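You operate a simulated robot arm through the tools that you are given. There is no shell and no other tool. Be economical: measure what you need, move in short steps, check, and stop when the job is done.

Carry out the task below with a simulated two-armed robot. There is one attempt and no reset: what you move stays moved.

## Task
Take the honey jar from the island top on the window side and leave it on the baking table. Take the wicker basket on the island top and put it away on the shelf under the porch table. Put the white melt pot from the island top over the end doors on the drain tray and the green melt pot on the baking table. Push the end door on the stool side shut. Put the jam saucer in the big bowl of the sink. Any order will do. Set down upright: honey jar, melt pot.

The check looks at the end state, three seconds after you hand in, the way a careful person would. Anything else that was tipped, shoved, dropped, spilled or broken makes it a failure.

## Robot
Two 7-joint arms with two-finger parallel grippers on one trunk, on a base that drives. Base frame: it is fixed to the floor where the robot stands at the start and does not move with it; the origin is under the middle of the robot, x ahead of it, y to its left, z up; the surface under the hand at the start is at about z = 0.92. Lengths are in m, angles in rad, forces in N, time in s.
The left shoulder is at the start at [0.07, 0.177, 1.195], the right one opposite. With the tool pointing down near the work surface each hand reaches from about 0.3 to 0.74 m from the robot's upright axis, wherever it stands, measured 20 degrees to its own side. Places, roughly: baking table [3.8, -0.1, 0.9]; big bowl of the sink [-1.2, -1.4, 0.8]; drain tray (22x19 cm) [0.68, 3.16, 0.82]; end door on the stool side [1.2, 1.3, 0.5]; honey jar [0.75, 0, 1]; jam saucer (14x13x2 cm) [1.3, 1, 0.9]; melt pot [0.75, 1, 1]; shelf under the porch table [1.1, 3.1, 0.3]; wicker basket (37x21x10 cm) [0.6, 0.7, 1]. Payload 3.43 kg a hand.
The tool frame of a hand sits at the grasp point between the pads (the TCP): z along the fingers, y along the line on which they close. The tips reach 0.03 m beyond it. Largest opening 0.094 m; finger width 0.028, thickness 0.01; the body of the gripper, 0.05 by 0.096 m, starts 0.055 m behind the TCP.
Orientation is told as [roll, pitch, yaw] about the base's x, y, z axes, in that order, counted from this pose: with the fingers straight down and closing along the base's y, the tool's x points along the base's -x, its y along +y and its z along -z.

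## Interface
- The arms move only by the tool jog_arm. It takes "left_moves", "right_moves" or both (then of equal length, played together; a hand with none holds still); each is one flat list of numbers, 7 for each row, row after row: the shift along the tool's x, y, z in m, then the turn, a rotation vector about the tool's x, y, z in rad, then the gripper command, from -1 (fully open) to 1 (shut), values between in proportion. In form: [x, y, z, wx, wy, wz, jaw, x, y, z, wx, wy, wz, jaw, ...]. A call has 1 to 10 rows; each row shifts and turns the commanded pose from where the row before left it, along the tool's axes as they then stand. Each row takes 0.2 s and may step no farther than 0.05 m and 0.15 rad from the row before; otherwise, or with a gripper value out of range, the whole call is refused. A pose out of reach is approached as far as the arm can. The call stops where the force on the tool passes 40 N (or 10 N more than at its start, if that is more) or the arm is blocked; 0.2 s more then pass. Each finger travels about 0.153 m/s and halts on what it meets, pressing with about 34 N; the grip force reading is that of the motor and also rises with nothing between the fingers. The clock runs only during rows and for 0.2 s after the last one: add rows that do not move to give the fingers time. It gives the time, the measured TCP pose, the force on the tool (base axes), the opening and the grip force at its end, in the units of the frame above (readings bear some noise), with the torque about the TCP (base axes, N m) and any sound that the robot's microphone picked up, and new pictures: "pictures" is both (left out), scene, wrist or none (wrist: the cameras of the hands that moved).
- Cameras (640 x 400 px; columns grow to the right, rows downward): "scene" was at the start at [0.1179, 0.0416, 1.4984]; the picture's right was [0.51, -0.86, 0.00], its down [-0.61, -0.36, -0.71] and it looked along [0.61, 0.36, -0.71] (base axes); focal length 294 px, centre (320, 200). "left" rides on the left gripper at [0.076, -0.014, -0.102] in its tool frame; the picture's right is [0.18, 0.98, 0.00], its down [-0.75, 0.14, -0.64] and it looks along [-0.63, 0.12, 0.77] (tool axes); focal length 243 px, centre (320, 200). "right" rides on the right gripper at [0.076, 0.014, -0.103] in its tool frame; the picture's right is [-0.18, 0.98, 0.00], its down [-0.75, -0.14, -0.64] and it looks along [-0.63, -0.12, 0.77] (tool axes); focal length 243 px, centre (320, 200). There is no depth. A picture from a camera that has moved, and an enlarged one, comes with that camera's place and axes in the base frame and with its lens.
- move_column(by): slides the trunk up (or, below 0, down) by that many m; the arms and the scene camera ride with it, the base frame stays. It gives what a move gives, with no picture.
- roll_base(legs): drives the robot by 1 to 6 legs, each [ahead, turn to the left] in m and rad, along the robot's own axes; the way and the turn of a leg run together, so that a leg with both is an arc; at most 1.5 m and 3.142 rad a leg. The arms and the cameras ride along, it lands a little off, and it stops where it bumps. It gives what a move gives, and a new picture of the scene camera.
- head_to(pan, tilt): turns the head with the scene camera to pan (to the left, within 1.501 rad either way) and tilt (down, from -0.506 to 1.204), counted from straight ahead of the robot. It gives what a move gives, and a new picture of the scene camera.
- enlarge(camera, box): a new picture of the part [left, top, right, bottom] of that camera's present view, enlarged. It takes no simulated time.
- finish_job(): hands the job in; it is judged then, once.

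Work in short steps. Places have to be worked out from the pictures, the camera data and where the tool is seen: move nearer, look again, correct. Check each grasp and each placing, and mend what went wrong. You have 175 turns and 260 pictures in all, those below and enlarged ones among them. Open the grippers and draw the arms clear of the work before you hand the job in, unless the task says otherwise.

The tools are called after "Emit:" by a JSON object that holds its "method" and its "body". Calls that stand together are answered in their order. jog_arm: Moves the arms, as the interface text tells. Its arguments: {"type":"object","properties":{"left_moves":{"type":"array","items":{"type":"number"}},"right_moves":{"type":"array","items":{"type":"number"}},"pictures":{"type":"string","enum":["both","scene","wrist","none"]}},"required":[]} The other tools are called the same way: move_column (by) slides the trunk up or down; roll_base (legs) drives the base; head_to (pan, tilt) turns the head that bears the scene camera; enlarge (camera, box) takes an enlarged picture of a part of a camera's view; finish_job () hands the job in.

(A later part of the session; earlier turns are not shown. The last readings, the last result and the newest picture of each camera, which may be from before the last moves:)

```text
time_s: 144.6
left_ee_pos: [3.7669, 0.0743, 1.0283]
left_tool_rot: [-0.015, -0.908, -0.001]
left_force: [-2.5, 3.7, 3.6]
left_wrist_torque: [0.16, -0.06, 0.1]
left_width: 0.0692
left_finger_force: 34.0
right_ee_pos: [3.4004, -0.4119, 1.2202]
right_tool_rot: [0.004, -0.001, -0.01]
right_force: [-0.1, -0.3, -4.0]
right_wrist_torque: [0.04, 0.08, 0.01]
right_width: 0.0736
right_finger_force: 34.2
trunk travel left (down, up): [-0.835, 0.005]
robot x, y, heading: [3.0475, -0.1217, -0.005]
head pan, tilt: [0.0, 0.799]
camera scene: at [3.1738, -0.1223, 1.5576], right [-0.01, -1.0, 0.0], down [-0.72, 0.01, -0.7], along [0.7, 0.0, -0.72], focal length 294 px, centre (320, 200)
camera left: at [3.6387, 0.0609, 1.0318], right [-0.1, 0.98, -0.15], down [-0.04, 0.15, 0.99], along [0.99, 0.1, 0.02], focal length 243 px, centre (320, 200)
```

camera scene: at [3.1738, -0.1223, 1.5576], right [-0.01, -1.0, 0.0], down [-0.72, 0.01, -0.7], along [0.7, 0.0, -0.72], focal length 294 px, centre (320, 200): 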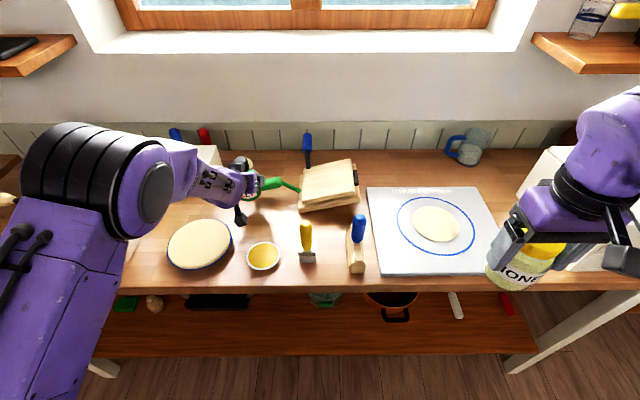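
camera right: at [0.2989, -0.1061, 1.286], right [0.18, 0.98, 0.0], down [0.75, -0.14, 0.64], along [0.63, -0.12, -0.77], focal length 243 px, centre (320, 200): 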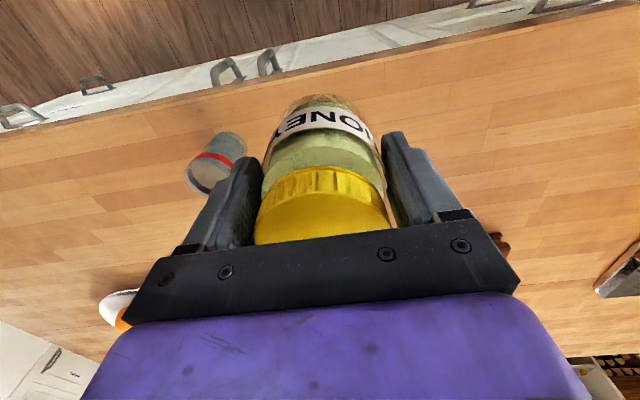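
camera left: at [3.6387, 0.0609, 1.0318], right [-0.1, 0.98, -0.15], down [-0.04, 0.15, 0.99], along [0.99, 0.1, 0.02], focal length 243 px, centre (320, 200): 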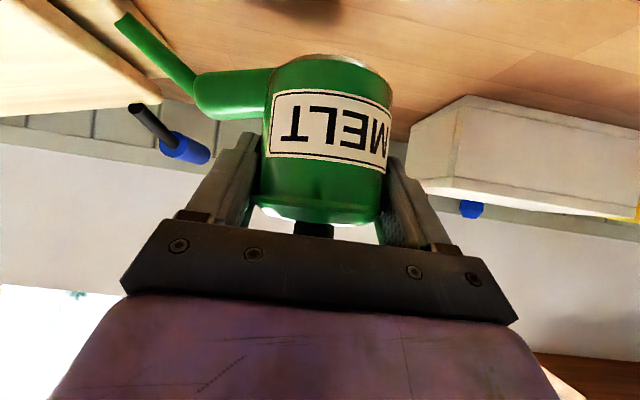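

The pot touched the elevated green handle by the board and seems to have nudged it. I go straight back up the way I came and look closely.

Emit:
{"method": "jog_arm", "body": {"left_moves": [-0.0351, 0, -0.0279, 0, 0, 0, 1, -0.0351, 0, -0.0279, 0, 0, 0, 1, -0.0351, 0, -0.0279, 0, 0, 0, 1, -0.0351, 0, -0.0279, 0, 0, 0, 1, 0.024, 0, -0.03, 0, 0, 0, 1, 0.024, 0, -0.03, 0, 0, 0, 1], "pictures": "scene"}}

Emit:
{"method": "enlarge", "body": {"camera": "scene", "box": [190, 110, 430, 260]}}

```text
time_s: 146.0
left_ee_pos: [3.6877, 0.0762, 1.2043]
left_tool_rot: [-0.017, -0.906, -0.002]
left_force: [0.1, -1.2, -2.2]
left_wrist_torque: [0.0, -0.03, 0.02]
left_width: 0.0687
left_finger_force: 33.8
right_ee_pos: [3.3999, -0.4107, 1.221]
right_tool_rot: [0.002, 0.0, -0.012]
right_force: [0.6, 0.3, -4.3]
right_wrist_torque: [-0.01, 0.03, -0.01]
right_width: 0.0739
right_finger_force: 34.2
trunk travel left (down, up): [-0.835, 0.005]
robot x, y, heading: [3.0442, -0.1192, -0.008]
head pan, tilt: [0.0, 0.799]
camera scene: at [3.1733, -0.1215, 1.5576], right [-0.01, -1.0, 0.0], down [-0.72, 0.01, -0.7], along [0.7, 0.0, -0.72], focal length 294 px, centre (320, 200)
```

scene: 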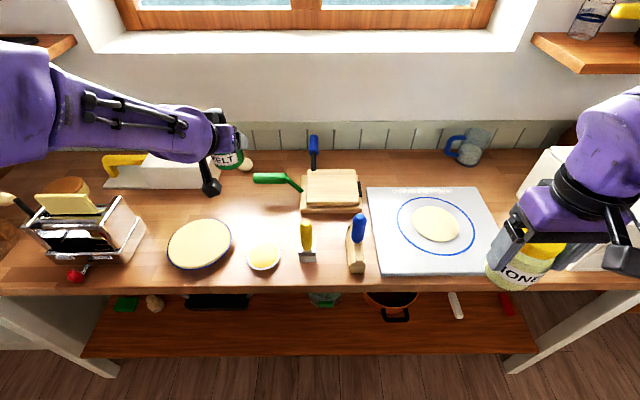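

```text
2.67 times, centred on (310, 185) of scene
camera zoom: at [3.1733, -0.1215, 1.5576], right [-0.01, -1.0, 0.0], down [-0.72, 0.01, -0.7], along [0.7, 0.0, -0.72], focal length 785 px, centre (347, 240)
```

zoom: 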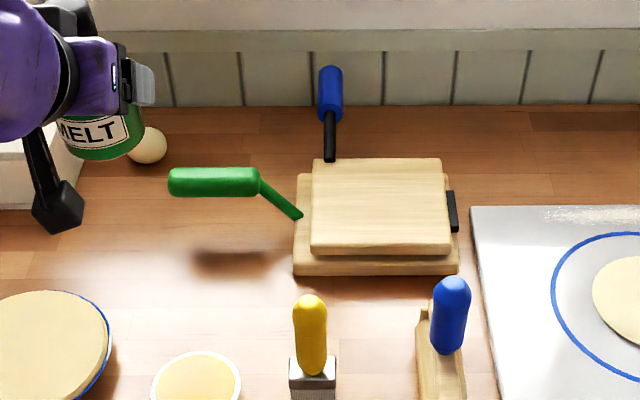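

The press has settled back exactly as before; its green handle is elevated, so I choose a nearer spot at [3.71, 0.05], clear of handle, pie and dish. I lower to z ≈ 1.02 there first.

Emit:
{"method": "jog_arm", "body": {"left_moves": [-0.0136, -0.026, 0.017, 0, 0, 0, 1, 0.0351, 0, 0.0279, 0, 0, 0, 1, 0.0351, 0, 0.0279, 0, 0, 0, 1, 0.0351, 0, 0.0279, 0, 0, 0, 1, 0.0351, 0, 0.0279, 0, 0, 0, 1, 0, 0, 0, 0, 0, 0, 1]}}

Emit:
{"method": "enlarge", "body": {"camera": "scene", "box": [150, 130, 390, 280]}}

```text
time_s: 147.4
left_ee_pos: [3.7145, 0.0465, 1.0257]
left_tool_rot: [-0.017, -0.905, -0.002]
left_force: [-0.4, 0.4, -2.0]
left_wrist_torque: [0.0, -0.02, 0.01]
left_width: 0.0691
left_finger_force: 34.3
right_ee_pos: [3.4008, -0.4099, 1.22]
right_tool_rot: [0.0, 0.002, -0.01]
right_force: [0.3, 1.0, -3.7]
right_wrist_torque: [0.01, 0.05, 0.01]
right_width: 0.0736
right_finger_force: 34.1
trunk travel left (down, up): [-0.835, 0.005]
robot x, y, heading: [3.0473, -0.1199, -0.006]
head pan, tilt: [0.0, 0.799]
camera scene: at [3.1755, -0.1211, 1.5574], right [-0.01, -1.0, 0.0], down [-0.72, 0.01, -0.7], along [0.7, 0.0, -0.72], focal length 294 px, centre (320, 200)
camera left: at [3.5879, 0.0349, 1.0293], right [-0.1, 0.98, -0.15], down [-0.04, 0.15, 0.99], along [0.99, 0.1, 0.02], focal length 243 px, centre (320, 200)
```

scene: 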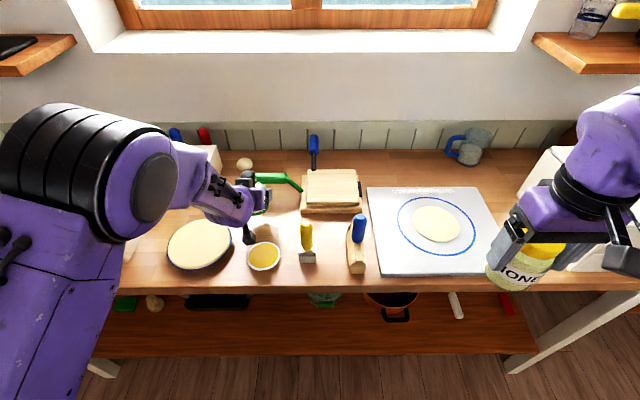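
left: 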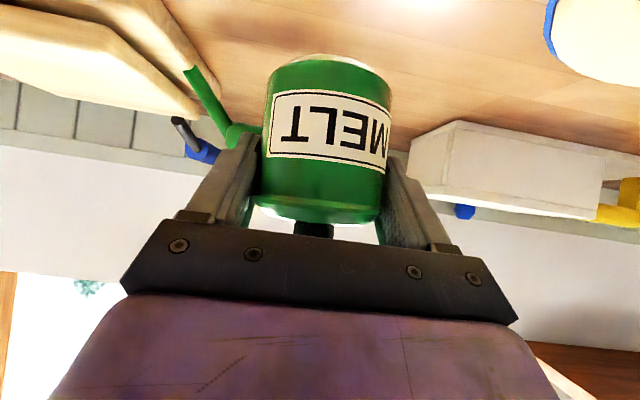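

```text
2.67 times, centred on (270, 205) of scene
camera zoom: at [3.1755, -0.1211, 1.5574], right [-0.01, -1.0, 0.0], down [-0.72, 0.01, -0.7], along [0.7, 0.0, -0.72], focal length 785 px, centre (453, 187)
```

zoom: 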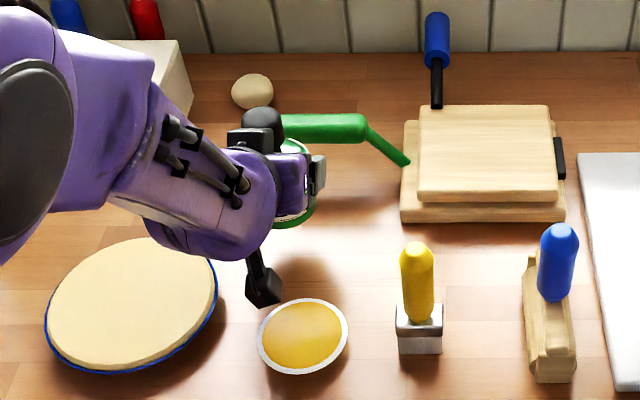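

No contact here. I lower gently toward the table (expected TCP ≈ 0.956).

Emit:
{"method": "jog_arm", "body": {"left_moves": [0.0234, 0, 0.0186, 0, 0, 0, 1, 0.0195, 0, 0.0155, 0, 0, 0, 1, 0.006, 0, 0.0045, 0, 0, 0, 1, 0, 0, 0, 0, 0, 0, 1]}}

```text
time_s: 148.4
left_ee_pos: [3.7131, 0.0453, 0.9702]
left_tool_rot: [-0.016, -0.911, -0.004]
left_force: [1.6, -4.1, 24.4]
left_wrist_torque: [0.27, -0.11, 0.09]
left_width: 0.0681
left_finger_force: 34.2
right_ee_pos: [3.3987, -0.4121, 1.2215]
right_tool_rot: [0.003, -0.002, -0.011]
right_force: [0.0, 0.1, -3.9]
right_wrist_torque: [-0.03, 0.04, 0.01]
right_width: 0.0735
right_finger_force: 34.0
trunk travel left (down, up): [-0.835, 0.005]
robot x, y, heading: [3.0468, -0.1224, -0.006]
head pan, tilt: [0.0, 0.799]
camera scene: at [3.1715, -0.124, 1.558], right [-0.01, -1.0, 0.0], down [-0.72, 0.01, -0.7], along [0.7, 0.0, -0.72], focal length 294 px, centre (320, 200)
camera left: at [3.5862, 0.0321, 0.972], right [-0.1, 0.98, -0.15], down [-0.04, 0.15, 0.99], along [0.99, 0.1, 0.03], focal length 243 px, centre (320, 200)
```

scene: 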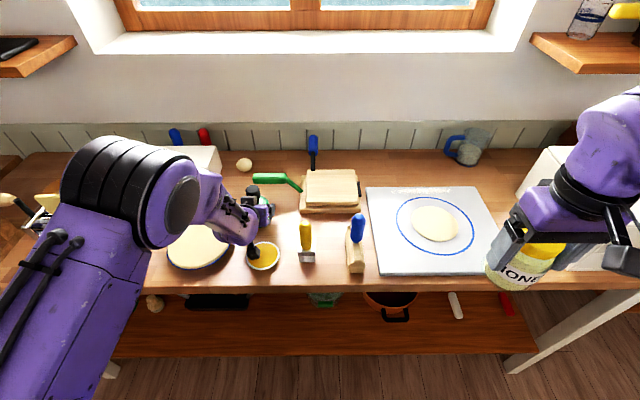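
left: 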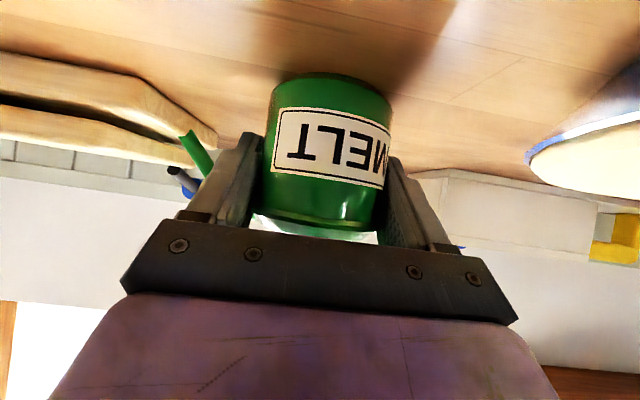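

Contact (24 N) at TCP z = 0.970: pot is on the table. I ease up 2 mm and open.

Emit:
{"method": "jog_arm", "body": {"left_moves": [-0.002, 0, -0.0015, 0, 0, 0, 1, 0, 0, 0, 0, 0, 0, 0.3, 0, 0, 0, 0, 0, 0, -0.2, 0, 0, 0, 0, 0, 0, -1, 0, 0, 0, 0, 0, 0, -1]}}

```text
time_s: 149.6
left_ee_pos: [3.7125, 0.0481, 0.9681]
left_tool_rot: [-0.014, -0.903, -0.003]
left_force: [-0.2, -0.2, 0.7]
left_wrist_torque: [0.0, 0.01, 0.0]
left_width: 0.094
left_finger_force: 0.0
right_ee_pos: [3.4016, -0.4115, 1.2191]
right_tool_rot: [0.003, -0.001, -0.011]
right_force: [-0.2, 0.7, -4.7]
right_wrist_torque: [0.0, 0.06, 0.0]
right_width: 0.0737
right_finger_force: 33.6
trunk travel left (down, up): [-0.835, 0.005]
robot x, y, heading: [3.0486, -0.1201, -0.008]
head pan, tilt: [0.0, 0.799]
camera scene: at [3.1748, -0.1229, 1.5574], right [-0.01, -1.0, 0.0], down [-0.72, 0.01, -0.7], along [0.7, 0.0, -0.72], focal length 294 px, centre (320, 200)
camera left: at [3.5856, 0.0338, 0.9706], right [-0.1, 0.98, -0.15], down [-0.03, 0.15, 0.99], along [0.99, 0.1, 0.02], focal length 243 px, centre (320, 200)
```

scene: 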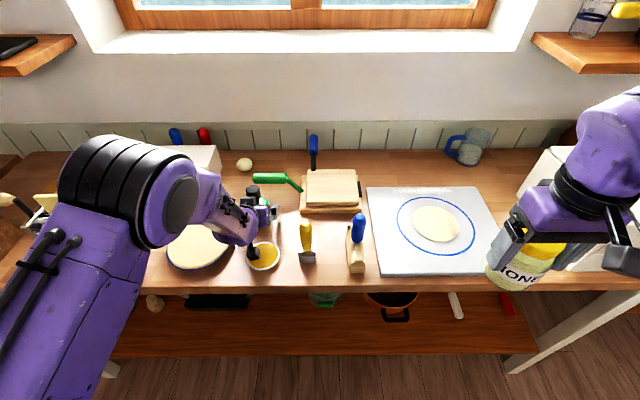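
left: 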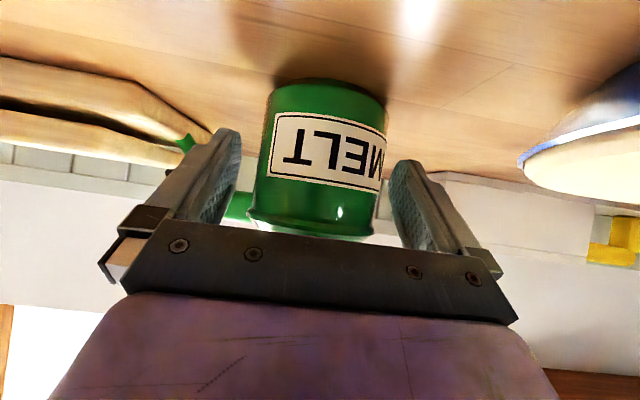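

Pot stands upright and free. I lift the hand straight up.

Emit:
{"method": "jog_arm", "body": {"left_moves": [-0.0234, 0, -0.0186, 0, 0, 0, -1, -0.0312, 0, -0.0248, 0, 0, 0, -1, -0.0312, 0, -0.0248, 0, 0, 0, -1, -0.0312, 0, -0.0248, 0, 0, 0, -1, -0.0312, 0, -0.0248, 0, 0, 0, -1], "pictures": "none"}}

Emit:
{"method": "roll_base", "body": {"legs": [[-0.35, 0]]}}

Emit:
{"method": "enlarge", "body": {"camera": "scene", "box": [160, 60, 560, 260]}}

```text
time_s: 150.8
left_ee_pos: [3.71, 0.0509, 1.1571]
left_tool_rot: [-0.016, -0.903, -0.003]
left_force: [0.2, -0.2, 0.0]
left_wrist_torque: [0.01, 0.0, 0.0]
left_width: 0.0935
left_finger_force: 0.0
right_ee_pos: [3.4012, -0.4113, 1.2205]
right_tool_rot: [0.002, 0.0, -0.011]
right_force: [-0.5, -0.2, -5.2]
right_wrist_torque: [0.03, 0.01, 0.01]
right_width: 0.0736
right_finger_force: 33.8
trunk travel left (down, up): [-0.835, 0.005]
robot x, y, heading: [3.0449, -0.1217, 0.001]
head pan, tilt: [0.0, 0.799]
```

```text
time_s: 153.1
left_ee_pos: [3.3599, 0.0539, 1.1553]
left_tool_rot: [-0.017, -0.904, -0.003]
left_force: [0.1, 0.5, 0.3]
left_wrist_torque: [-0.01, 0.02, 0.0]
left_width: 0.094
left_finger_force: 0.0
right_ee_pos: [3.0505, -0.4082, 1.2197]
right_tool_rot: [0.001, 0.001, -0.012]
right_force: [0.1, 0.0, -4.9]
right_wrist_torque: [0.0, 0.06, 0.01]
right_width: 0.0735
right_finger_force: 34.5
trunk travel left (down, up): [-0.835, 0.005]
robot x, y, heading: [2.694, -0.1159, -0.008]
head pan, tilt: [0.0, 0.799]
camera scene: at [2.824, -0.1192, 1.5572], right [-0.01, -1.0, 0.0], down [-0.72, 0.01, -0.7], along [0.7, 0.0, -0.72], focal length 294 px, centre (320, 200)
```

scene: 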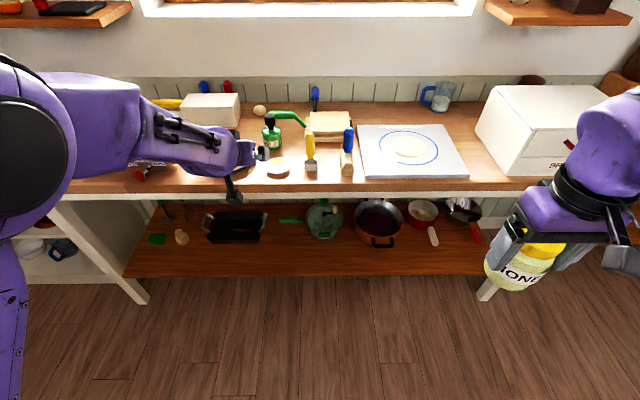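

```text
1.60 times, centred on (360, 160) of scene
camera zoom: at [2.824, -0.1192, 1.5572], right [-0.01, -1.0, 0.0], down [-0.72, 0.01, -0.7], along [0.7, 0.0, -0.72], focal length 471 px, centre (256, 264)
```

zoom: 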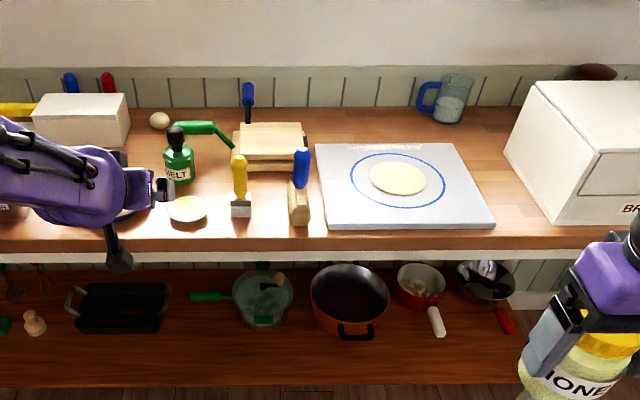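

Green pot stands well. For the honey I'll use the gap between the pastry board and the bread bin (y ≈ −0.675). I fold the left arm back and turn the right hand 90° so its fingers close along x.

Emit:
{"method": "jog_arm", "body": {"left_moves": [0, 0, 0, 0, 0.15, 0, -1, 0, 0, 0, 0, 0.15, 0, -1, 0, 0, 0, 0, 0.15, 0, -1, 0, 0, 0, 0, 0.15, 0, -1, 0, 0, 0, 0, 0.15, 0, -1, 0, 0, 0, 0, 0.15, 0, -1, 0.045, 0, -0.02, 0, 0, 0, -1, 0.045, 0, -0.02, 0, 0, 0, -1, 0.045, 0, -0.02, 0, 0, 0, -1, 0.045, 0, -0.02, 0, 0, 0, -1], "right_moves": [-0.01, 0, 0, 0, 0, 0.15, 1, 0, 0, 0, 0, 0, 0.15, 1, 0, 0, 0, 0, 0, 0.15, 1, 0, 0, 0, 0, 0, 0.15, 1, 0, 0, 0, 0, 0, 0.15, 1, 0, 0, 0, 0, 0, 0.15, 1, 0, 0, 0, 0, 0, 0.15, 1, 0, 0, 0, 0, 0, 0.15, 1, 0, 0, 0, 0, 0, 0.15, 1, 0, 0, 0, 0, 0, 0.15, 1], "pictures": "none"}}

Emit:
{"method": "roll_base", "body": {"legs": [[0, -0.9], [0.46, 0], [0, 0.9]]}}

Emit:
{"method": "head_to", "body": {"pan": -0.25, "tilt": 0.8}}

```text
time_s: 155.3
left_ee_pos: [3.1747, 0.0585, 1.2353]
left_tool_rot: [-0.01, -0.008, -0.015]
left_force: [-0.9, -0.3, 0.2]
left_wrist_torque: [-0.04, 0.01, -0.03]
left_width: 0.0939
left_finger_force: 0.1
right_ee_pos: [3.0566, -0.4081, 1.2206]
right_tool_rot: [0.001, 0.001, -1.514]
right_force: [-0.7, -0.7, -3.6]
right_wrist_torque: [0.05, -0.04, 0.03]
right_width: 0.0738
right_finger_force: 33.8
trunk travel left (down, up): [-0.835, 0.005]
robot x, y, heading: [2.6935, -0.1194, -0.008]
head pan, tilt: [0.0, 0.799]
```

```text
time_s: 162.5
left_ee_pos: [3.4655, -0.2845, 1.2336]
left_tool_rot: [-0.012, -0.006, -0.012]
left_force: [0.2, 0.8, 0.0]
left_wrist_torque: [0.0, 0.03, -0.01]
left_width: 0.0938
left_finger_force: 0.1
right_ee_pos: [3.3484, -0.7525, 1.2195]
right_tool_rot: [0.0, 0.003, -1.507]
right_force: [0.1, 0.0, -4.1]
right_wrist_torque: [0.08, 0.0, 0.01]
right_width: 0.0738
right_finger_force: 34.0
trunk travel left (down, up): [-0.835, 0.005]
robot x, y, heading: [2.9789, -0.4644, -0.003]
head pan, tilt: [0.0, 0.799]
camera scene: at [3.1099, -0.4647, 1.5574], right [0.0, -1.0, 0.0], down [-0.72, 0.0, -0.7], along [0.7, 0.0, -0.72], focal length 294 px, centre (320, 200)
```

scene: 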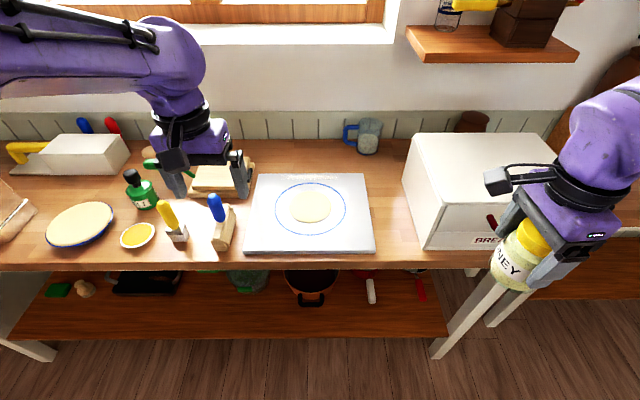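

```text
time_s: 163.3
left_ee_pos: [3.4666, -0.2839, 1.2336]
left_tool_rot: [-0.01, -0.004, -0.013]
left_force: [0.1, 0.2, 0.2]
left_wrist_torque: [0.0, 0.02, 0.01]
left_width: 0.0943
left_finger_force: 0.0
right_ee_pos: [3.3482, -0.7517, 1.219]
right_tool_rot: [-0.002, 0.002, -1.507]
right_force: [-0.8, 0.3, -4.2]
right_wrist_torque: [0.03, 0.01, 0.01]
right_width: 0.0737
right_finger_force: 34.3
trunk travel left (down, up): [-0.835, 0.005]
robot x, y, heading: [2.9829, -0.4638, -0.002]
head pan, tilt: [-0.25, 0.799]
camera scene: at [3.1075, -0.4837, 1.5574], right [-0.25, -0.97, 0.0], down [-0.69, 0.18, -0.7], along [0.67, -0.17, -0.72], focal length 294 px, centre (320, 200)
```

scene: 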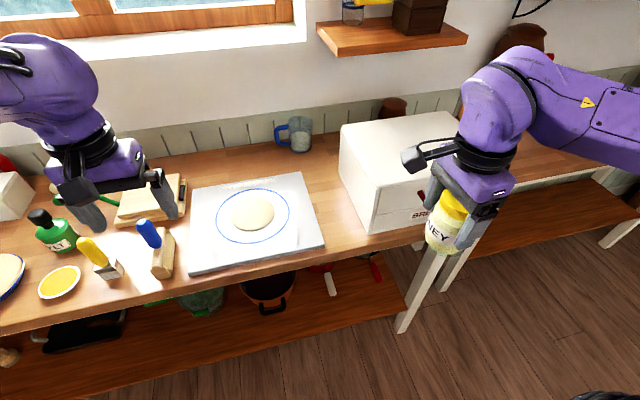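

The gap spans y ≈ −0.605…−0.737. I roll 6 cm forward, center the jar at y = −0.671 and bring it over x ≈ 3.64 at travel height.

Emit:
{"method": "roll_base", "body": {"legs": [[0.06, 0]]}}

Emit:
{"method": "jog_arm", "body": {"right_moves": [0.04, 0, 0, 0, 0, 0.064, 1, 0.04, 0, 0, 0, 0, 0, 1, 0, 0.045, 0, 0, 0, 0, 1, 0, 0.045, 0, 0, 0, 0, 1, 0, 0.045, 0, 0, 0, 0, 1, 0, 0.045, 0, 0, 0, 0, 1, 0, 0.045, 0, 0, 0, 0, 1, 0, 0, 0, 0, 0, 0, 1]}}

```text
time_s: 164.3
left_ee_pos: [3.5113, -0.2849, 1.2395]
left_tool_rot: [-0.011, -0.017, -0.013]
left_force: [-1.3, 0.3, 0.6]
left_wrist_torque: [-0.01, -0.09, 0.0]
left_width: 0.0939
left_finger_force: 0.1
right_ee_pos: [3.3929, -0.7515, 1.2237]
right_tool_rot: [0.011, 0.002, -1.507]
right_force: [-1.2, -0.3, -4.1]
right_wrist_torque: [0.1, -0.1, 0.02]
right_width: 0.0737
right_finger_force: 33.8
trunk travel left (down, up): [-0.835, 0.005]
robot x, y, heading: [3.0368, -0.4649, -0.004]
head pan, tilt: [-0.25, 0.799]
camera scene: at [3.1497, -0.4844, 1.5588], right [-0.25, -0.97, 0.0], down [-0.69, 0.18, -0.7], along [0.68, -0.17, -0.71], focal length 294 px, centre (320, 200)
```

scene: 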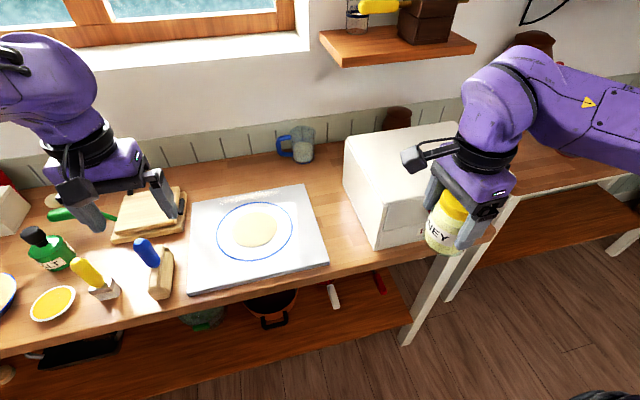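

```text
time_s: 166.1
left_ee_pos: [3.5225, -0.2841, 1.2351]
left_tool_rot: [-0.01, -0.008, -0.012]
left_force: [-0.2, -1.1, 0.6]
left_wrist_torque: [0.02, -0.04, 0.01]
left_width: 0.094
left_finger_force: 0.0
right_ee_pos: [3.6273, -0.6673, 1.22]
right_tool_rot: [0.0, 0.004, -1.569]
right_force: [-0.9, -0.2, -3.5]
right_wrist_torque: [0.06, 0.02, -0.02]
right_width: 0.0736
right_finger_force: 33.8
trunk travel left (down, up): [-0.835, 0.005]
robot x, y, heading: [3.0401, -0.4621, -0.004]
head pan, tilt: [-0.25, 0.799]
camera scene: at [3.1643, -0.4837, 1.5575], right [-0.25, -0.97, 0.0], down [-0.69, 0.18, -0.7], along [0.68, -0.17, -0.72], focal length 294 px, centre (320, 200)
camera right: at [3.6414, -0.5913, 1.3233], right [0.98, -0.18, 0.0], down [-0.14, -0.76, 0.64], along [-0.12, -0.63, -0.77], focal length 243 px, centre (320, 200)
```

scene: 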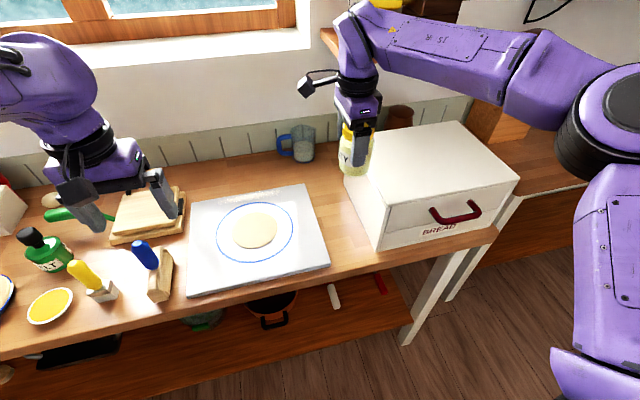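
right: 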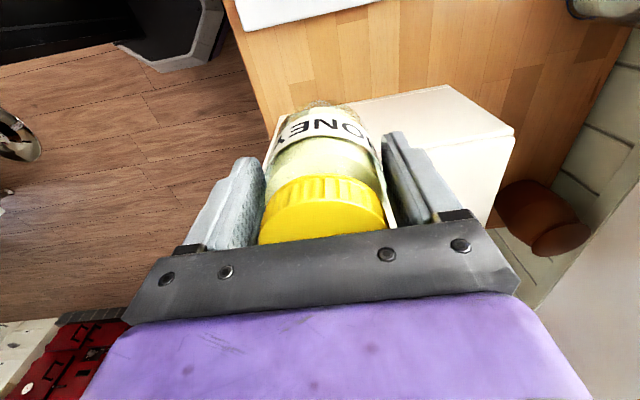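

Board edge at y ≈ −0.606 and bin side at ≈ −0.73 check out in the wrist view; the jar at y = −0.667 fits. I descend to z ≈ 1.04.

Emit:
{"method": "jog_arm", "body": {"right_moves": [0, 0, 0.045, 0, 0, 0, 1, 0, 0, 0.045, 0, 0, 0, 1, 0, 0, 0.045, 0, 0, 0, 1, 0, 0, 0.045, 0, 0, 0, 1, 0, 0, 0, 0, 0, 0, 1]}}

Emit:
{"method": "enlarge", "body": {"camera": "scene", "box": [250, 80, 490, 230]}}

```text
time_s: 167.3
left_ee_pos: [3.5233, -0.2842, 1.2344]
left_tool_rot: [-0.011, -0.007, -0.012]
left_force: [-0.9, 0.2, -0.6]
left_wrist_torque: [0.03, -0.03, -0.02]
left_width: 0.0943
left_finger_force: 0.0
right_ee_pos: [3.627, -0.6699, 1.0427]
right_tool_rot: [0.0, 0.002, -1.57]
right_force: [0.4, 0.0, -4.6]
right_wrist_torque: [0.04, 0.02, -0.02]
right_width: 0.0734
right_finger_force: 34.0
trunk travel left (down, up): [-0.835, 0.005]
robot x, y, heading: [3.039, -0.4602, -0.004]
head pan, tilt: [-0.25, 0.799]
camera scene: at [3.1657, -0.4838, 1.5574], right [-0.25, -0.97, 0.0], down [-0.69, 0.18, -0.7], along [0.67, -0.17, -0.72], focal length 294 px, centre (320, 200)
camera right: at [3.6399, -0.5932, 1.1451], right [0.98, -0.18, 0.0], down [-0.14, -0.76, 0.64], along [-0.12, -0.63, -0.77], focal length 243 px, centre (320, 200)
```

scene: 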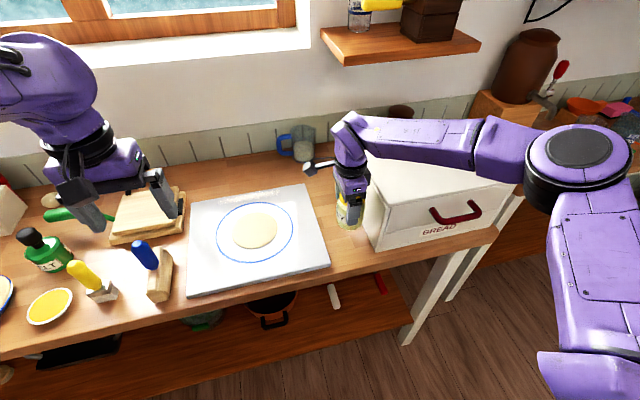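
right: 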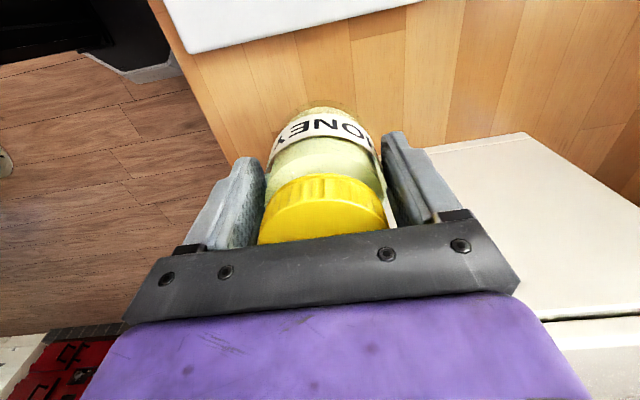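

```text
2.67 times, centred on (370, 155) of scene
camera zoom: at [3.1657, -0.4838, 1.5574], right [-0.25, -0.97, 0.0], down [-0.69, 0.18, -0.7], along [0.67, -0.17, -0.72], focal length 785 px, centre (187, 320)
```

zoom: 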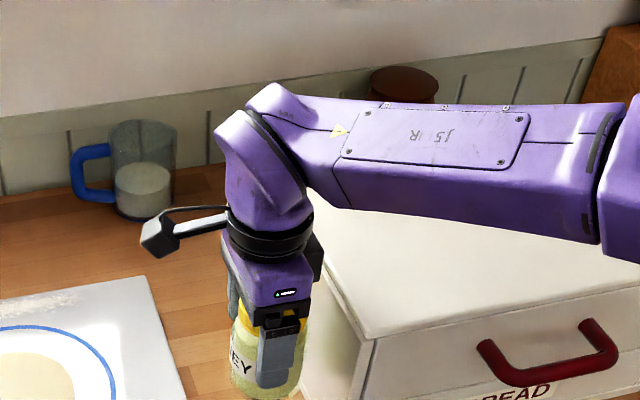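

Fits. Bin top is about z = 1.085, leaving wrist clearance. I lower the last centimeters gently.

Emit:
{"method": "jog_arm", "body": {"right_moves": [0, 0, 0.02, 0, 0, 0, 1, 0, 0, 0.02, 0, 0, 0, 1, 0, 0, 0.012, 0, 0, 0, 1, 0, 0, 0.005, 0, 0, 0, 1, 0, 0, 0, 0, 0, 0, 1], "pictures": "scene"}}

```text
time_s: 168.5
left_ee_pos: [3.5209, -0.2818, 1.2354]
left_tool_rot: [-0.012, -0.008, -0.011]
left_force: [-0.2, 0.3, -0.4]
left_wrist_torque: [-0.01, -0.01, -0.01]
left_width: 0.0942
left_finger_force: 0.1
right_ee_pos: [3.627, -0.6686, 0.986]
right_tool_rot: [0.002, 0.004, -1.569]
right_force: [5.4, -0.2, 18.9]
right_wrist_torque: [-0.01, 0.31, -0.02]
right_width: 0.0737
right_finger_force: 34.4
trunk travel left (down, up): [-0.835, 0.005]
robot x, y, heading: [3.0411, -0.4654, 0.0]
head pan, tilt: [-0.25, 0.799]
camera scene: at [3.1629, -0.4825, 1.5577], right [-0.25, -0.97, 0.0], down [-0.69, 0.18, -0.7], along [0.68, -0.18, -0.72], focal length 294 px, centre (320, 200)
```

scene: 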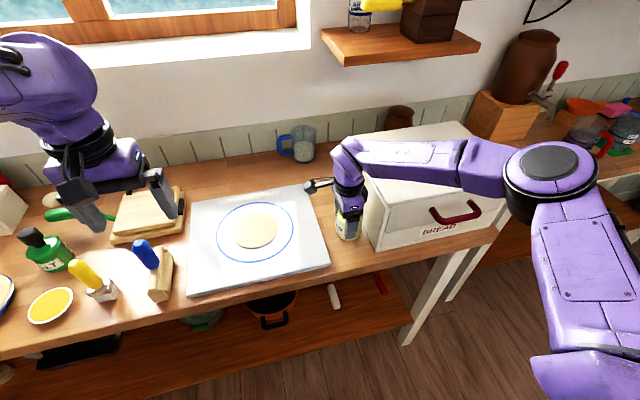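

Contact at TCP 0.986, as expected for the jar bottom. I ease, open, and lift straight up.

Emit:
{"method": "jog_arm", "body": {"right_moves": [0, 0, -0.002, 0, 0, 0, 1, 0, 0, 0, 0, 0, 0, 0.2, 0, 0, 0, 0, 0, 0, -1, 0, 0, 0, 0, 0, 0, -1, 0, 0, -0.03, 0, 0, 0, -1, 0, 0, -0.045, 0, 0, 0, -1, 0, 0, -0.045, 0, 0, 0, -1, 0, 0, -0.045, 0, 0, 0, -1, 0, 0, -0.045, 0, 0, 0, -1]}}

```text
time_s: 170.5
left_ee_pos: [3.5233, -0.2832, 1.2345]
left_tool_rot: [-0.012, -0.009, -0.013]
left_force: [-0.4, 0.0, -0.5]
left_wrist_torque: [0.0, 0.01, 0.01]
left_width: 0.0941
left_finger_force: 0.1
right_ee_pos: [3.6234, -0.6664, 1.1927]
right_tool_rot: [0.001, 0.004, -1.572]
right_force: [-0.3, -0.2, 0.0]
right_wrist_torque: [0.0, -0.02, 0.02]
right_width: 0.0938
right_finger_force: 0.0
trunk travel left (down, up): [-0.835, 0.005]
robot x, y, heading: [3.0386, -0.4622, -0.004]
head pan, tilt: [-0.25, 0.799]
camera scene: at [3.164, -0.4831, 1.5575], right [-0.25, -0.97, 0.0], down [-0.69, 0.18, -0.7], along [0.68, -0.17, -0.72], focal length 294 px, centre (320, 200)
camera right: at [3.6372, -0.5899, 1.2957], right [0.98, -0.18, 0.0], down [-0.14, -0.76, 0.64], along [-0.12, -0.63, -0.77], focal length 243 px, centre (320, 200)
```

scene: 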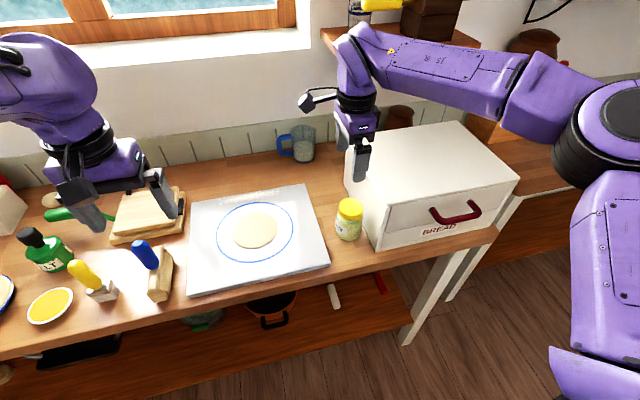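
right: 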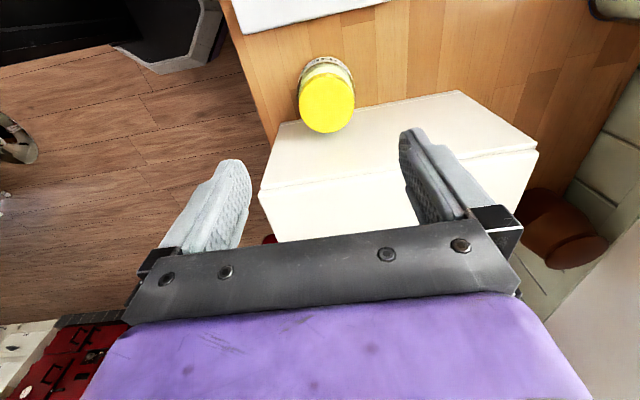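

Honey stands upright in place. I back off, restore the right hand's orientation and drive back around to the island end.

Emit:
{"method": "roll_base", "body": {"legs": [[-0.4, 0]]}}

Emit:
{"method": "jog_arm", "body": {"right_moves": [0, -0.03, 0, 0, 0, -0.15, -1, 0, -0.03, 0, 0, 0, -0.15, -1, 0, -0.03, 0, 0, 0, -0.15, -1, 0, -0.03, 0, 0, 0, -0.15, -1, 0, -0.03, 0, 0, 0, -0.15, -1, 0, -0.02, 0, 0, 0, -0.15, -1, 0, 0, 0, 0, 0, -0.15, -1, 0, 0, 0, 0, 0, -0.15, -1, 0, 0, 0, 0, 0, -0.15, -1, 0, 0, 0, 0, 0, -0.15, -1], "pictures": "none"}}

Emit:
{"method": "roll_base", "body": {"legs": [[0, 1.571], [1.45, 0], [0.85, 0], [0, 1.571], [1.45, 0], [0.3, 0]]}}

```text
time_s: 172.9
left_ee_pos: [3.129, -0.2808, 1.234]
left_tool_rot: [-0.011, -0.005, -0.009]
left_force: [0.0, 0.5, 1.3]
left_wrist_torque: [-0.03, 0.0, 0.01]
left_width: 0.094
left_finger_force: 0.1
right_ee_pos: [3.2314, -0.6639, 1.1911]
right_tool_rot: [-0.002, 0.004, -1.567]
right_force: [0.0, 0.0, -0.6]
right_wrist_torque: [0.02, 0.03, -0.01]
right_width: 0.0941
right_finger_force: 0.0
trunk travel left (down, up): [-0.835, 0.005]
robot x, y, heading: [2.6415, -0.4621, -0.005]
head pan, tilt: [-0.25, 0.799]
camera scene: at [2.7721, -0.4824, 1.5572], right [-0.25, -0.97, 0.0], down [-0.7, 0.18, -0.7], along [0.67, -0.17, -0.72], focal length 294 px, centre (320, 200)
```

scene: 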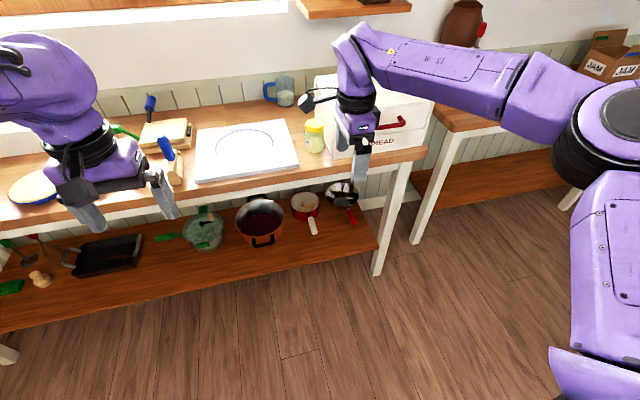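

```text
time_s: 175.1
left_ee_pos: [3.1285, -0.281, 1.2342]
left_tool_rot: [-0.011, -0.006, -0.011]
left_force: [0.1, -0.2, 0.0]
left_wrist_torque: [-0.01, 0.02, 0.05]
left_width: 0.094
left_finger_force: 0.1
right_ee_pos: [3.0746, -0.7224, 1.1924]
right_tool_rot: [0.004, 0.0, -0.066]
right_force: [0.4, 0.8, -0.6]
right_wrist_torque: [0.02, 0.01, -0.05]
right_width: 0.094
right_finger_force: 0.0
trunk travel left (down, up): [-0.835, 0.005]
robot x, y, heading: [2.6474, -0.4618, 0.0]
head pan, tilt: [-0.25, 0.799]
```

```text
time_s: 202.8
left_ee_pos: [0.3012, 1.6104, 1.2351]
left_tool_rot: [-0.009, -0.008, -3.134]
left_force: [-0.7, -0.2, -0.2]
left_wrist_torque: [0.0, 0.01, 0.0]
left_width: 0.0939
left_finger_force: 0.1
right_ee_pos: [0.3453, 2.0509, 1.1924]
right_tool_rot: [0.005, -0.001, 3.093]
right_force: [0.5, -0.6, -0.1]
right_wrist_torque: [-0.01, -0.02, 0.02]
right_width: 0.0941
right_finger_force: 0.1
trunk travel left (down, up): [-0.835, 0.005]
robot x, y, heading: [0.776, 1.7967, -3.123]
head pan, tilt: [-0.25, 0.799]
camera scene: at [0.6514, 1.8161, 1.5577], right [0.23, 0.97, 0.0], down [0.7, -0.17, -0.7], along [-0.68, 0.16, -0.72], focal length 294 px, centre (320, 200)
```

scene: 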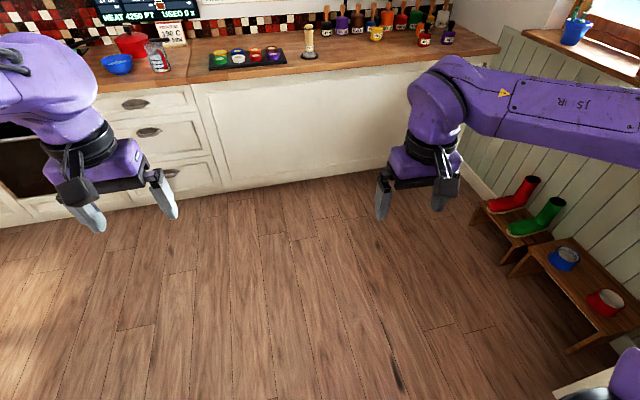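

I turn to face the island end and move up for the white pot with the right hand.

Emit:
{"method": "roll_base", "body": {"legs": [[0, 1.56], [0.15, 0]]}}

Emit:
{"method": "head_to", "body": {"pan": -0.1, "tilt": 0.85}}

```text
time_s: 207.9
left_ee_pos: [0.9383, 1.1629, 1.2361]
left_tool_rot: [-0.011, -0.009, -1.612]
left_force: [0.9, 0.9, 0.2]
left_wrist_torque: [0.0, 0.01, 0.03]
left_width: 0.0938
left_finger_force: 0.1
right_ee_pos: [0.5009, 1.2303, 1.1925]
right_tool_rot: [0.002, -0.002, -1.673]
right_force: [-0.2, 0.9, 0.4]
right_wrist_torque: [0.0, 0.03, -0.01]
right_width: 0.0942
right_finger_force: 0.1
trunk travel left (down, up): [-0.835, 0.005]
robot x, y, heading: [0.7769, 1.6497, -1.605]
head pan, tilt: [-0.25, 0.799]
camera scene: at [0.7479, 1.5258, 1.5577], right [-0.96, 0.28, 0.0], down [0.2, 0.69, -0.7], along [-0.2, -0.67, -0.72], focal length 294 px, centre (320, 200)
```

scene: 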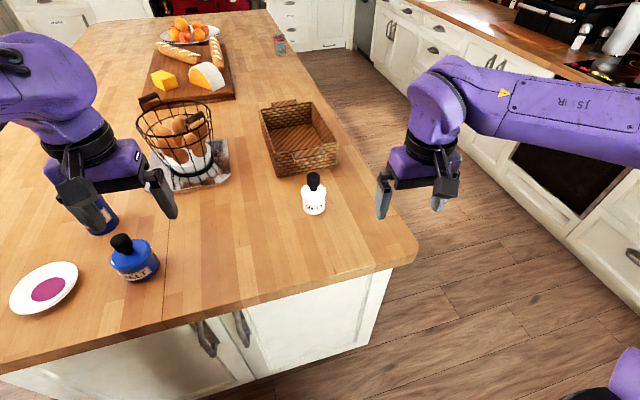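

```text
time_s: 208.6
left_ee_pos: [0.9372, 1.161, 1.2341]
left_tool_rot: [-0.01, -0.007, -1.614]
left_force: [0.1, -0.5, 0.3]
left_wrist_torque: [-0.02, -0.01, 0.02]
left_width: 0.0941
left_finger_force: 0.1
right_ee_pos: [0.5, 1.2284, 1.1914]
right_tool_rot: [0.003, -0.001, -1.673]
right_force: [-0.5, -0.9, 0.5]
right_wrist_torque: [-0.02, 0.0, -0.02]
right_width: 0.0941
right_finger_force: 0.0
trunk travel left (down, up): [-0.835, 0.005]
robot x, y, heading: [0.7717, 1.6514, -1.606]
head pan, tilt: [-0.099, 0.85]
camera scene: at [0.7599, 1.5222, 1.5534], right [-0.99, 0.13, 0.0], down [0.1, 0.74, -0.66], along [-0.09, -0.65, -0.75], focal length 294 px, centre (320, 200)
```

scene: 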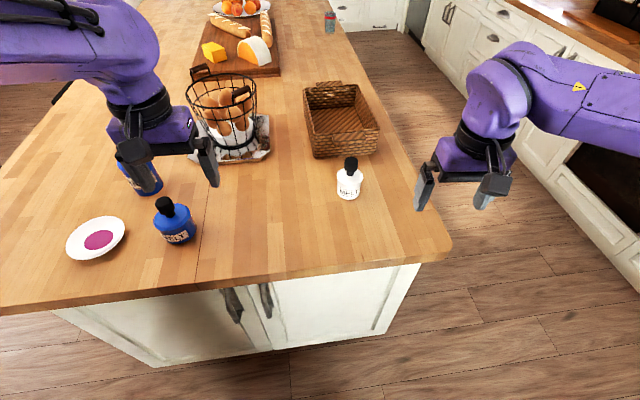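

White pot fixes at about [0.598, 0.957]. I move the right hand toward it and tilt it 0.9 rad.

Emit:
{"method": "jog_arm", "body": {"right_moves": [-0.035, 0.025, 0, 0, 0, -0.067, -1, -0.035, 0.025, 0, 0, -0.15, 0, -1, -0.035, 0.025, 0, 0, -0.15, 0, -1, -0.03, 0.025, 0.005, 0, -0.15, 0, -1, -0.025, 0.01, 0.01, 0, -0.15, 0, -1, -0.02, 0, 0.02, 0, -0.15, 0, -1, -0.015, 0, 0.02, 0, -0.15, 0, -1, 0, 0, 0, 0, 0, 0, -1]}}

```text
time_s: 210.4
left_ee_pos: [0.9378, 1.1613, 1.2351]
left_tool_rot: [-0.01, -0.009, -1.613]
left_force: [0.0, -0.4, -0.4]
left_wrist_torque: [0.0, -0.02, -0.02]
left_width: 0.0942
left_finger_force: 0.0
right_ee_pos: [0.6015, 1.0111, 1.1939]
right_tool_rot: [0.005, -0.901, -1.607]
right_force: [0.7, 0.2, 0.2]
right_wrist_torque: [0.02, 0.0, 0.02]
right_width: 0.0939
right_finger_force: 0.0
trunk travel left (down, up): [-0.835, 0.005]
robot x, y, heading: [0.7764, 1.6527, -1.609]
head pan, tilt: [-0.099, 0.85]
camera scene: at [0.7602, 1.5228, 1.5534], right [-0.99, 0.13, 0.0], down [0.1, 0.74, -0.66], along [-0.09, -0.65, -0.75], focal length 294 px, centre (320, 200)
camera right: at [0.6207, 1.1386, 1.1977], right [0.98, -0.15, 0.15], down [-0.14, 0.04, 0.99], along [-0.15, -0.99, 0.02], focal length 243 px, centre (320, 200)
```

scene: 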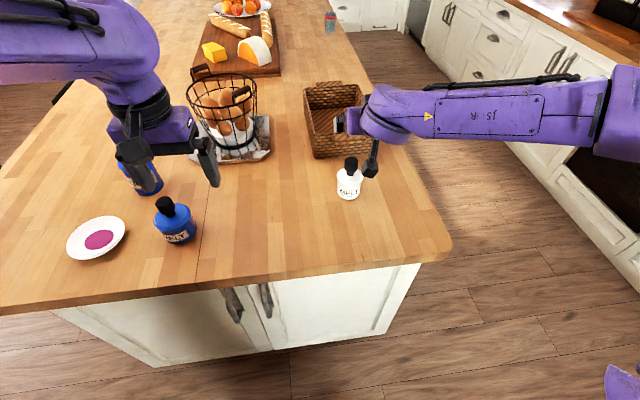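
right: 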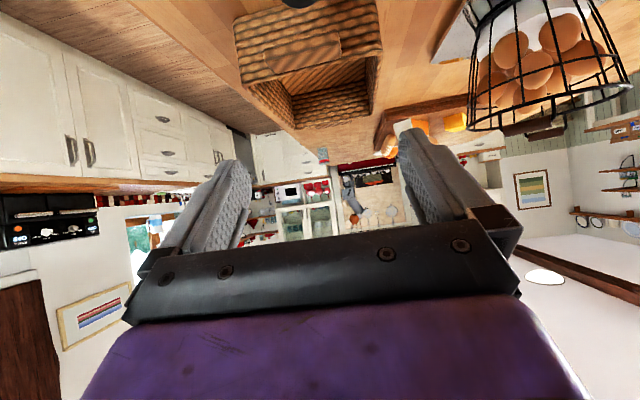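

The wrist view puts the knob at [0.597, 0.95]. I move forward over it and down to z ≈ 1.07.

Emit:
{"method": "jog_arm", "body": {"right_moves": [-0.017, -0.002, 0.022, 0, 0, 0, -1, -0.017, 0, 0.022, 0, 0, 0, -1, 0.0312, 0, 0.0248, 0, 0, 0, -1, 0.0312, 0, 0.0248, 0, 0, 0, -1, 0.0312, 0, 0.0248, 0, 0, 0, -1, 0, 0, 0, 0, 0, 0, -1]}}

```text
time_s: 211.8
left_ee_pos: [0.9371, 1.161, 1.2353]
left_tool_rot: [-0.011, -0.009, -1.613]
left_force: [0.3, 0.3, -0.9]
left_wrist_torque: [-0.03, 0.01, -0.02]
left_width: 0.0937
left_finger_force: 0.1
right_ee_pos: [0.5954, 0.9535, 1.0697]
right_tool_rot: [0.005, -0.9, -1.61]
right_force: [-0.1, -0.4, 0.0]
right_wrist_torque: [0.0, -0.02, -0.02]
right_width: 0.0939
right_finger_force: 0.1
trunk travel left (down, up): [-0.835, 0.005]
robot x, y, heading: [0.773, 1.6514, -1.606]
head pan, tilt: [-0.099, 0.85]
camera scene: at [0.7597, 1.5232, 1.5535], right [-0.99, 0.13, 0.0], down [0.1, 0.74, -0.66], along [-0.09, -0.65, -0.75], focal length 294 px, centre (320, 200)
camera right: at [0.6147, 1.0806, 1.0746], right [0.98, -0.15, 0.15], down [-0.14, 0.04, 0.99], along [-0.15, -0.99, 0.02], focal length 243 px, centre (320, 200)
```

scene: 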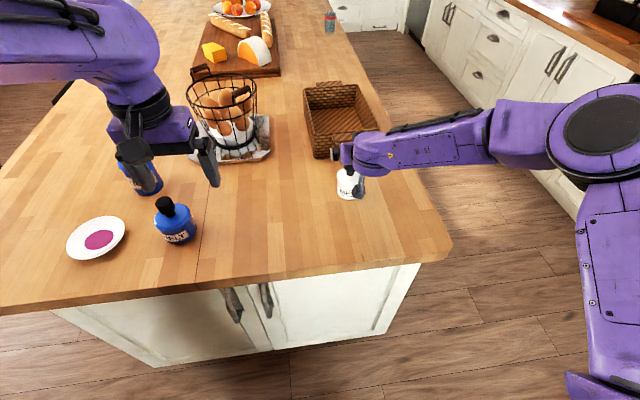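
right: 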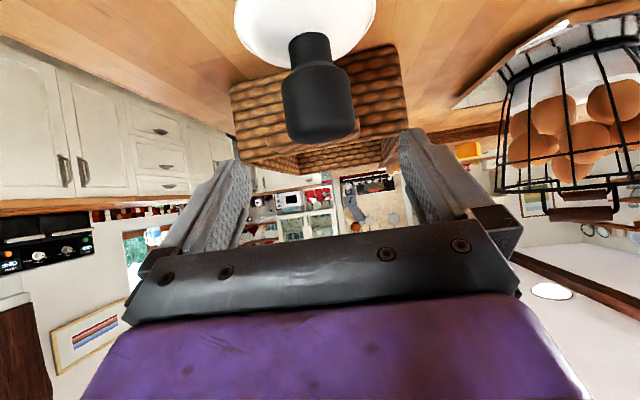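

Alignment mirrors the green case. I descend to z ≈ 0.975, close and lift.

Emit:
{"method": "jog_arm", "body": {"right_moves": [0.0312, 0, 0.0248, 0, 0, 0, -1, 0.0312, 0, 0.0248, 0, 0, 0, -1, 0.0115, 0, 0.009, 0, 0, 0, -1, 0, 0, 0, 0, 0, 0, -1], "pictures": "wrist"}}

```text
time_s: 212.8
left_ee_pos: [0.9381, 1.1606, 1.2336]
left_tool_rot: [-0.01, -0.008, -1.613]
left_force: [0.1, 0.4, -0.5]
left_wrist_torque: [-0.05, 0.04, 0.01]
left_width: 0.0941
left_finger_force: 0.1
right_ee_pos: [0.5978, 0.9535, 0.9792]
right_tool_rot: [0.005, -0.899, -1.61]
right_force: [-0.6, 0.4, -0.4]
right_wrist_torque: [0.01, 0.03, -0.02]
right_width: 0.0943
right_finger_force: 0.1
trunk travel left (down, up): [-0.835, 0.005]
robot x, y, heading: [0.7747, 1.6488, -1.606]
head pan, tilt: [-0.099, 0.85]
camera right: at [0.6156, 1.081, 0.9836], right [0.98, -0.15, 0.15], down [-0.14, 0.04, 0.99], along [-0.15, -0.99, 0.02], focal length 243 px, centre (320, 200)
```

right: 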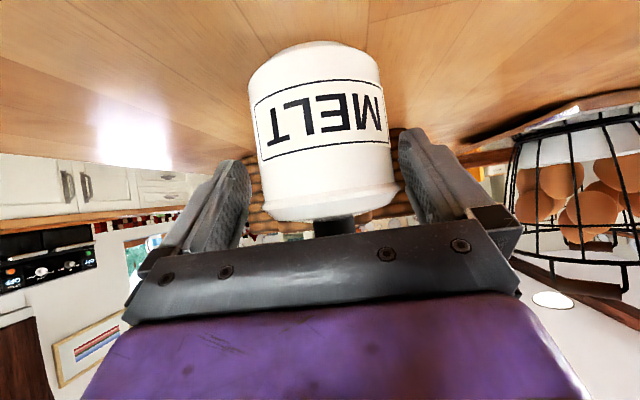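

The white body is between the pads. Close and lift.

Emit:
{"method": "jog_arm", "body": {"right_moves": [0, 0, 0, 0, 0, 0, 0.2, 0, 0, 0, 0, 0, 0, 1, 0, 0, 0, 0, 0, 0, 1, -0.0234, 0, -0.0186, 0, 0, 0, 1, -0.0312, 0, -0.0248, 0, 0, 0, 1, -0.0312, 0, -0.0248, 0, 0, 0, 1, -0.0312, 0, -0.0248, 0, 0, 0, 1, -0.0312, 0, -0.0248, 0, 0, 0, 1], "pictures": "wrist"}}

```text
time_s: 214.6
left_ee_pos: [0.9404, 1.1614, 1.2348]
left_tool_rot: [-0.012, -0.01, -1.614]
left_force: [0.7, -0.7, -0.4]
left_wrist_torque: [0.0, 0.01, -0.01]
left_width: 0.0941
left_finger_force: 0.1
right_ee_pos: [0.5806, 0.9542, 1.1724]
right_tool_rot: [0.051, -0.896, -1.672]
right_force: [-0.5, -0.3, -2.2]
right_wrist_torque: [0.04, 0.0, -0.01]
right_width: 0.0702
right_finger_force: 34.3
trunk travel left (down, up): [-0.835, 0.005]
robot x, y, heading: [0.7761, 1.6525, -1.604]
head pan, tilt: [-0.099, 0.85]
camera right: at [0.6024, 1.0804, 1.1768], right [0.97, -0.18, 0.17], down [-0.17, 0.04, 0.98], along [-0.18, -0.98, 0.01], focal length 243 px, centre (320, 200)
```

right: 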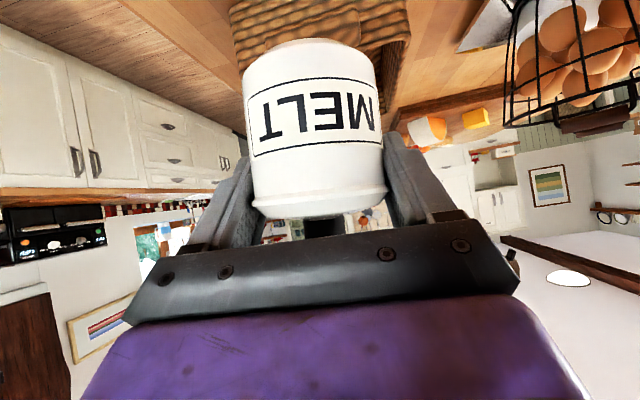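

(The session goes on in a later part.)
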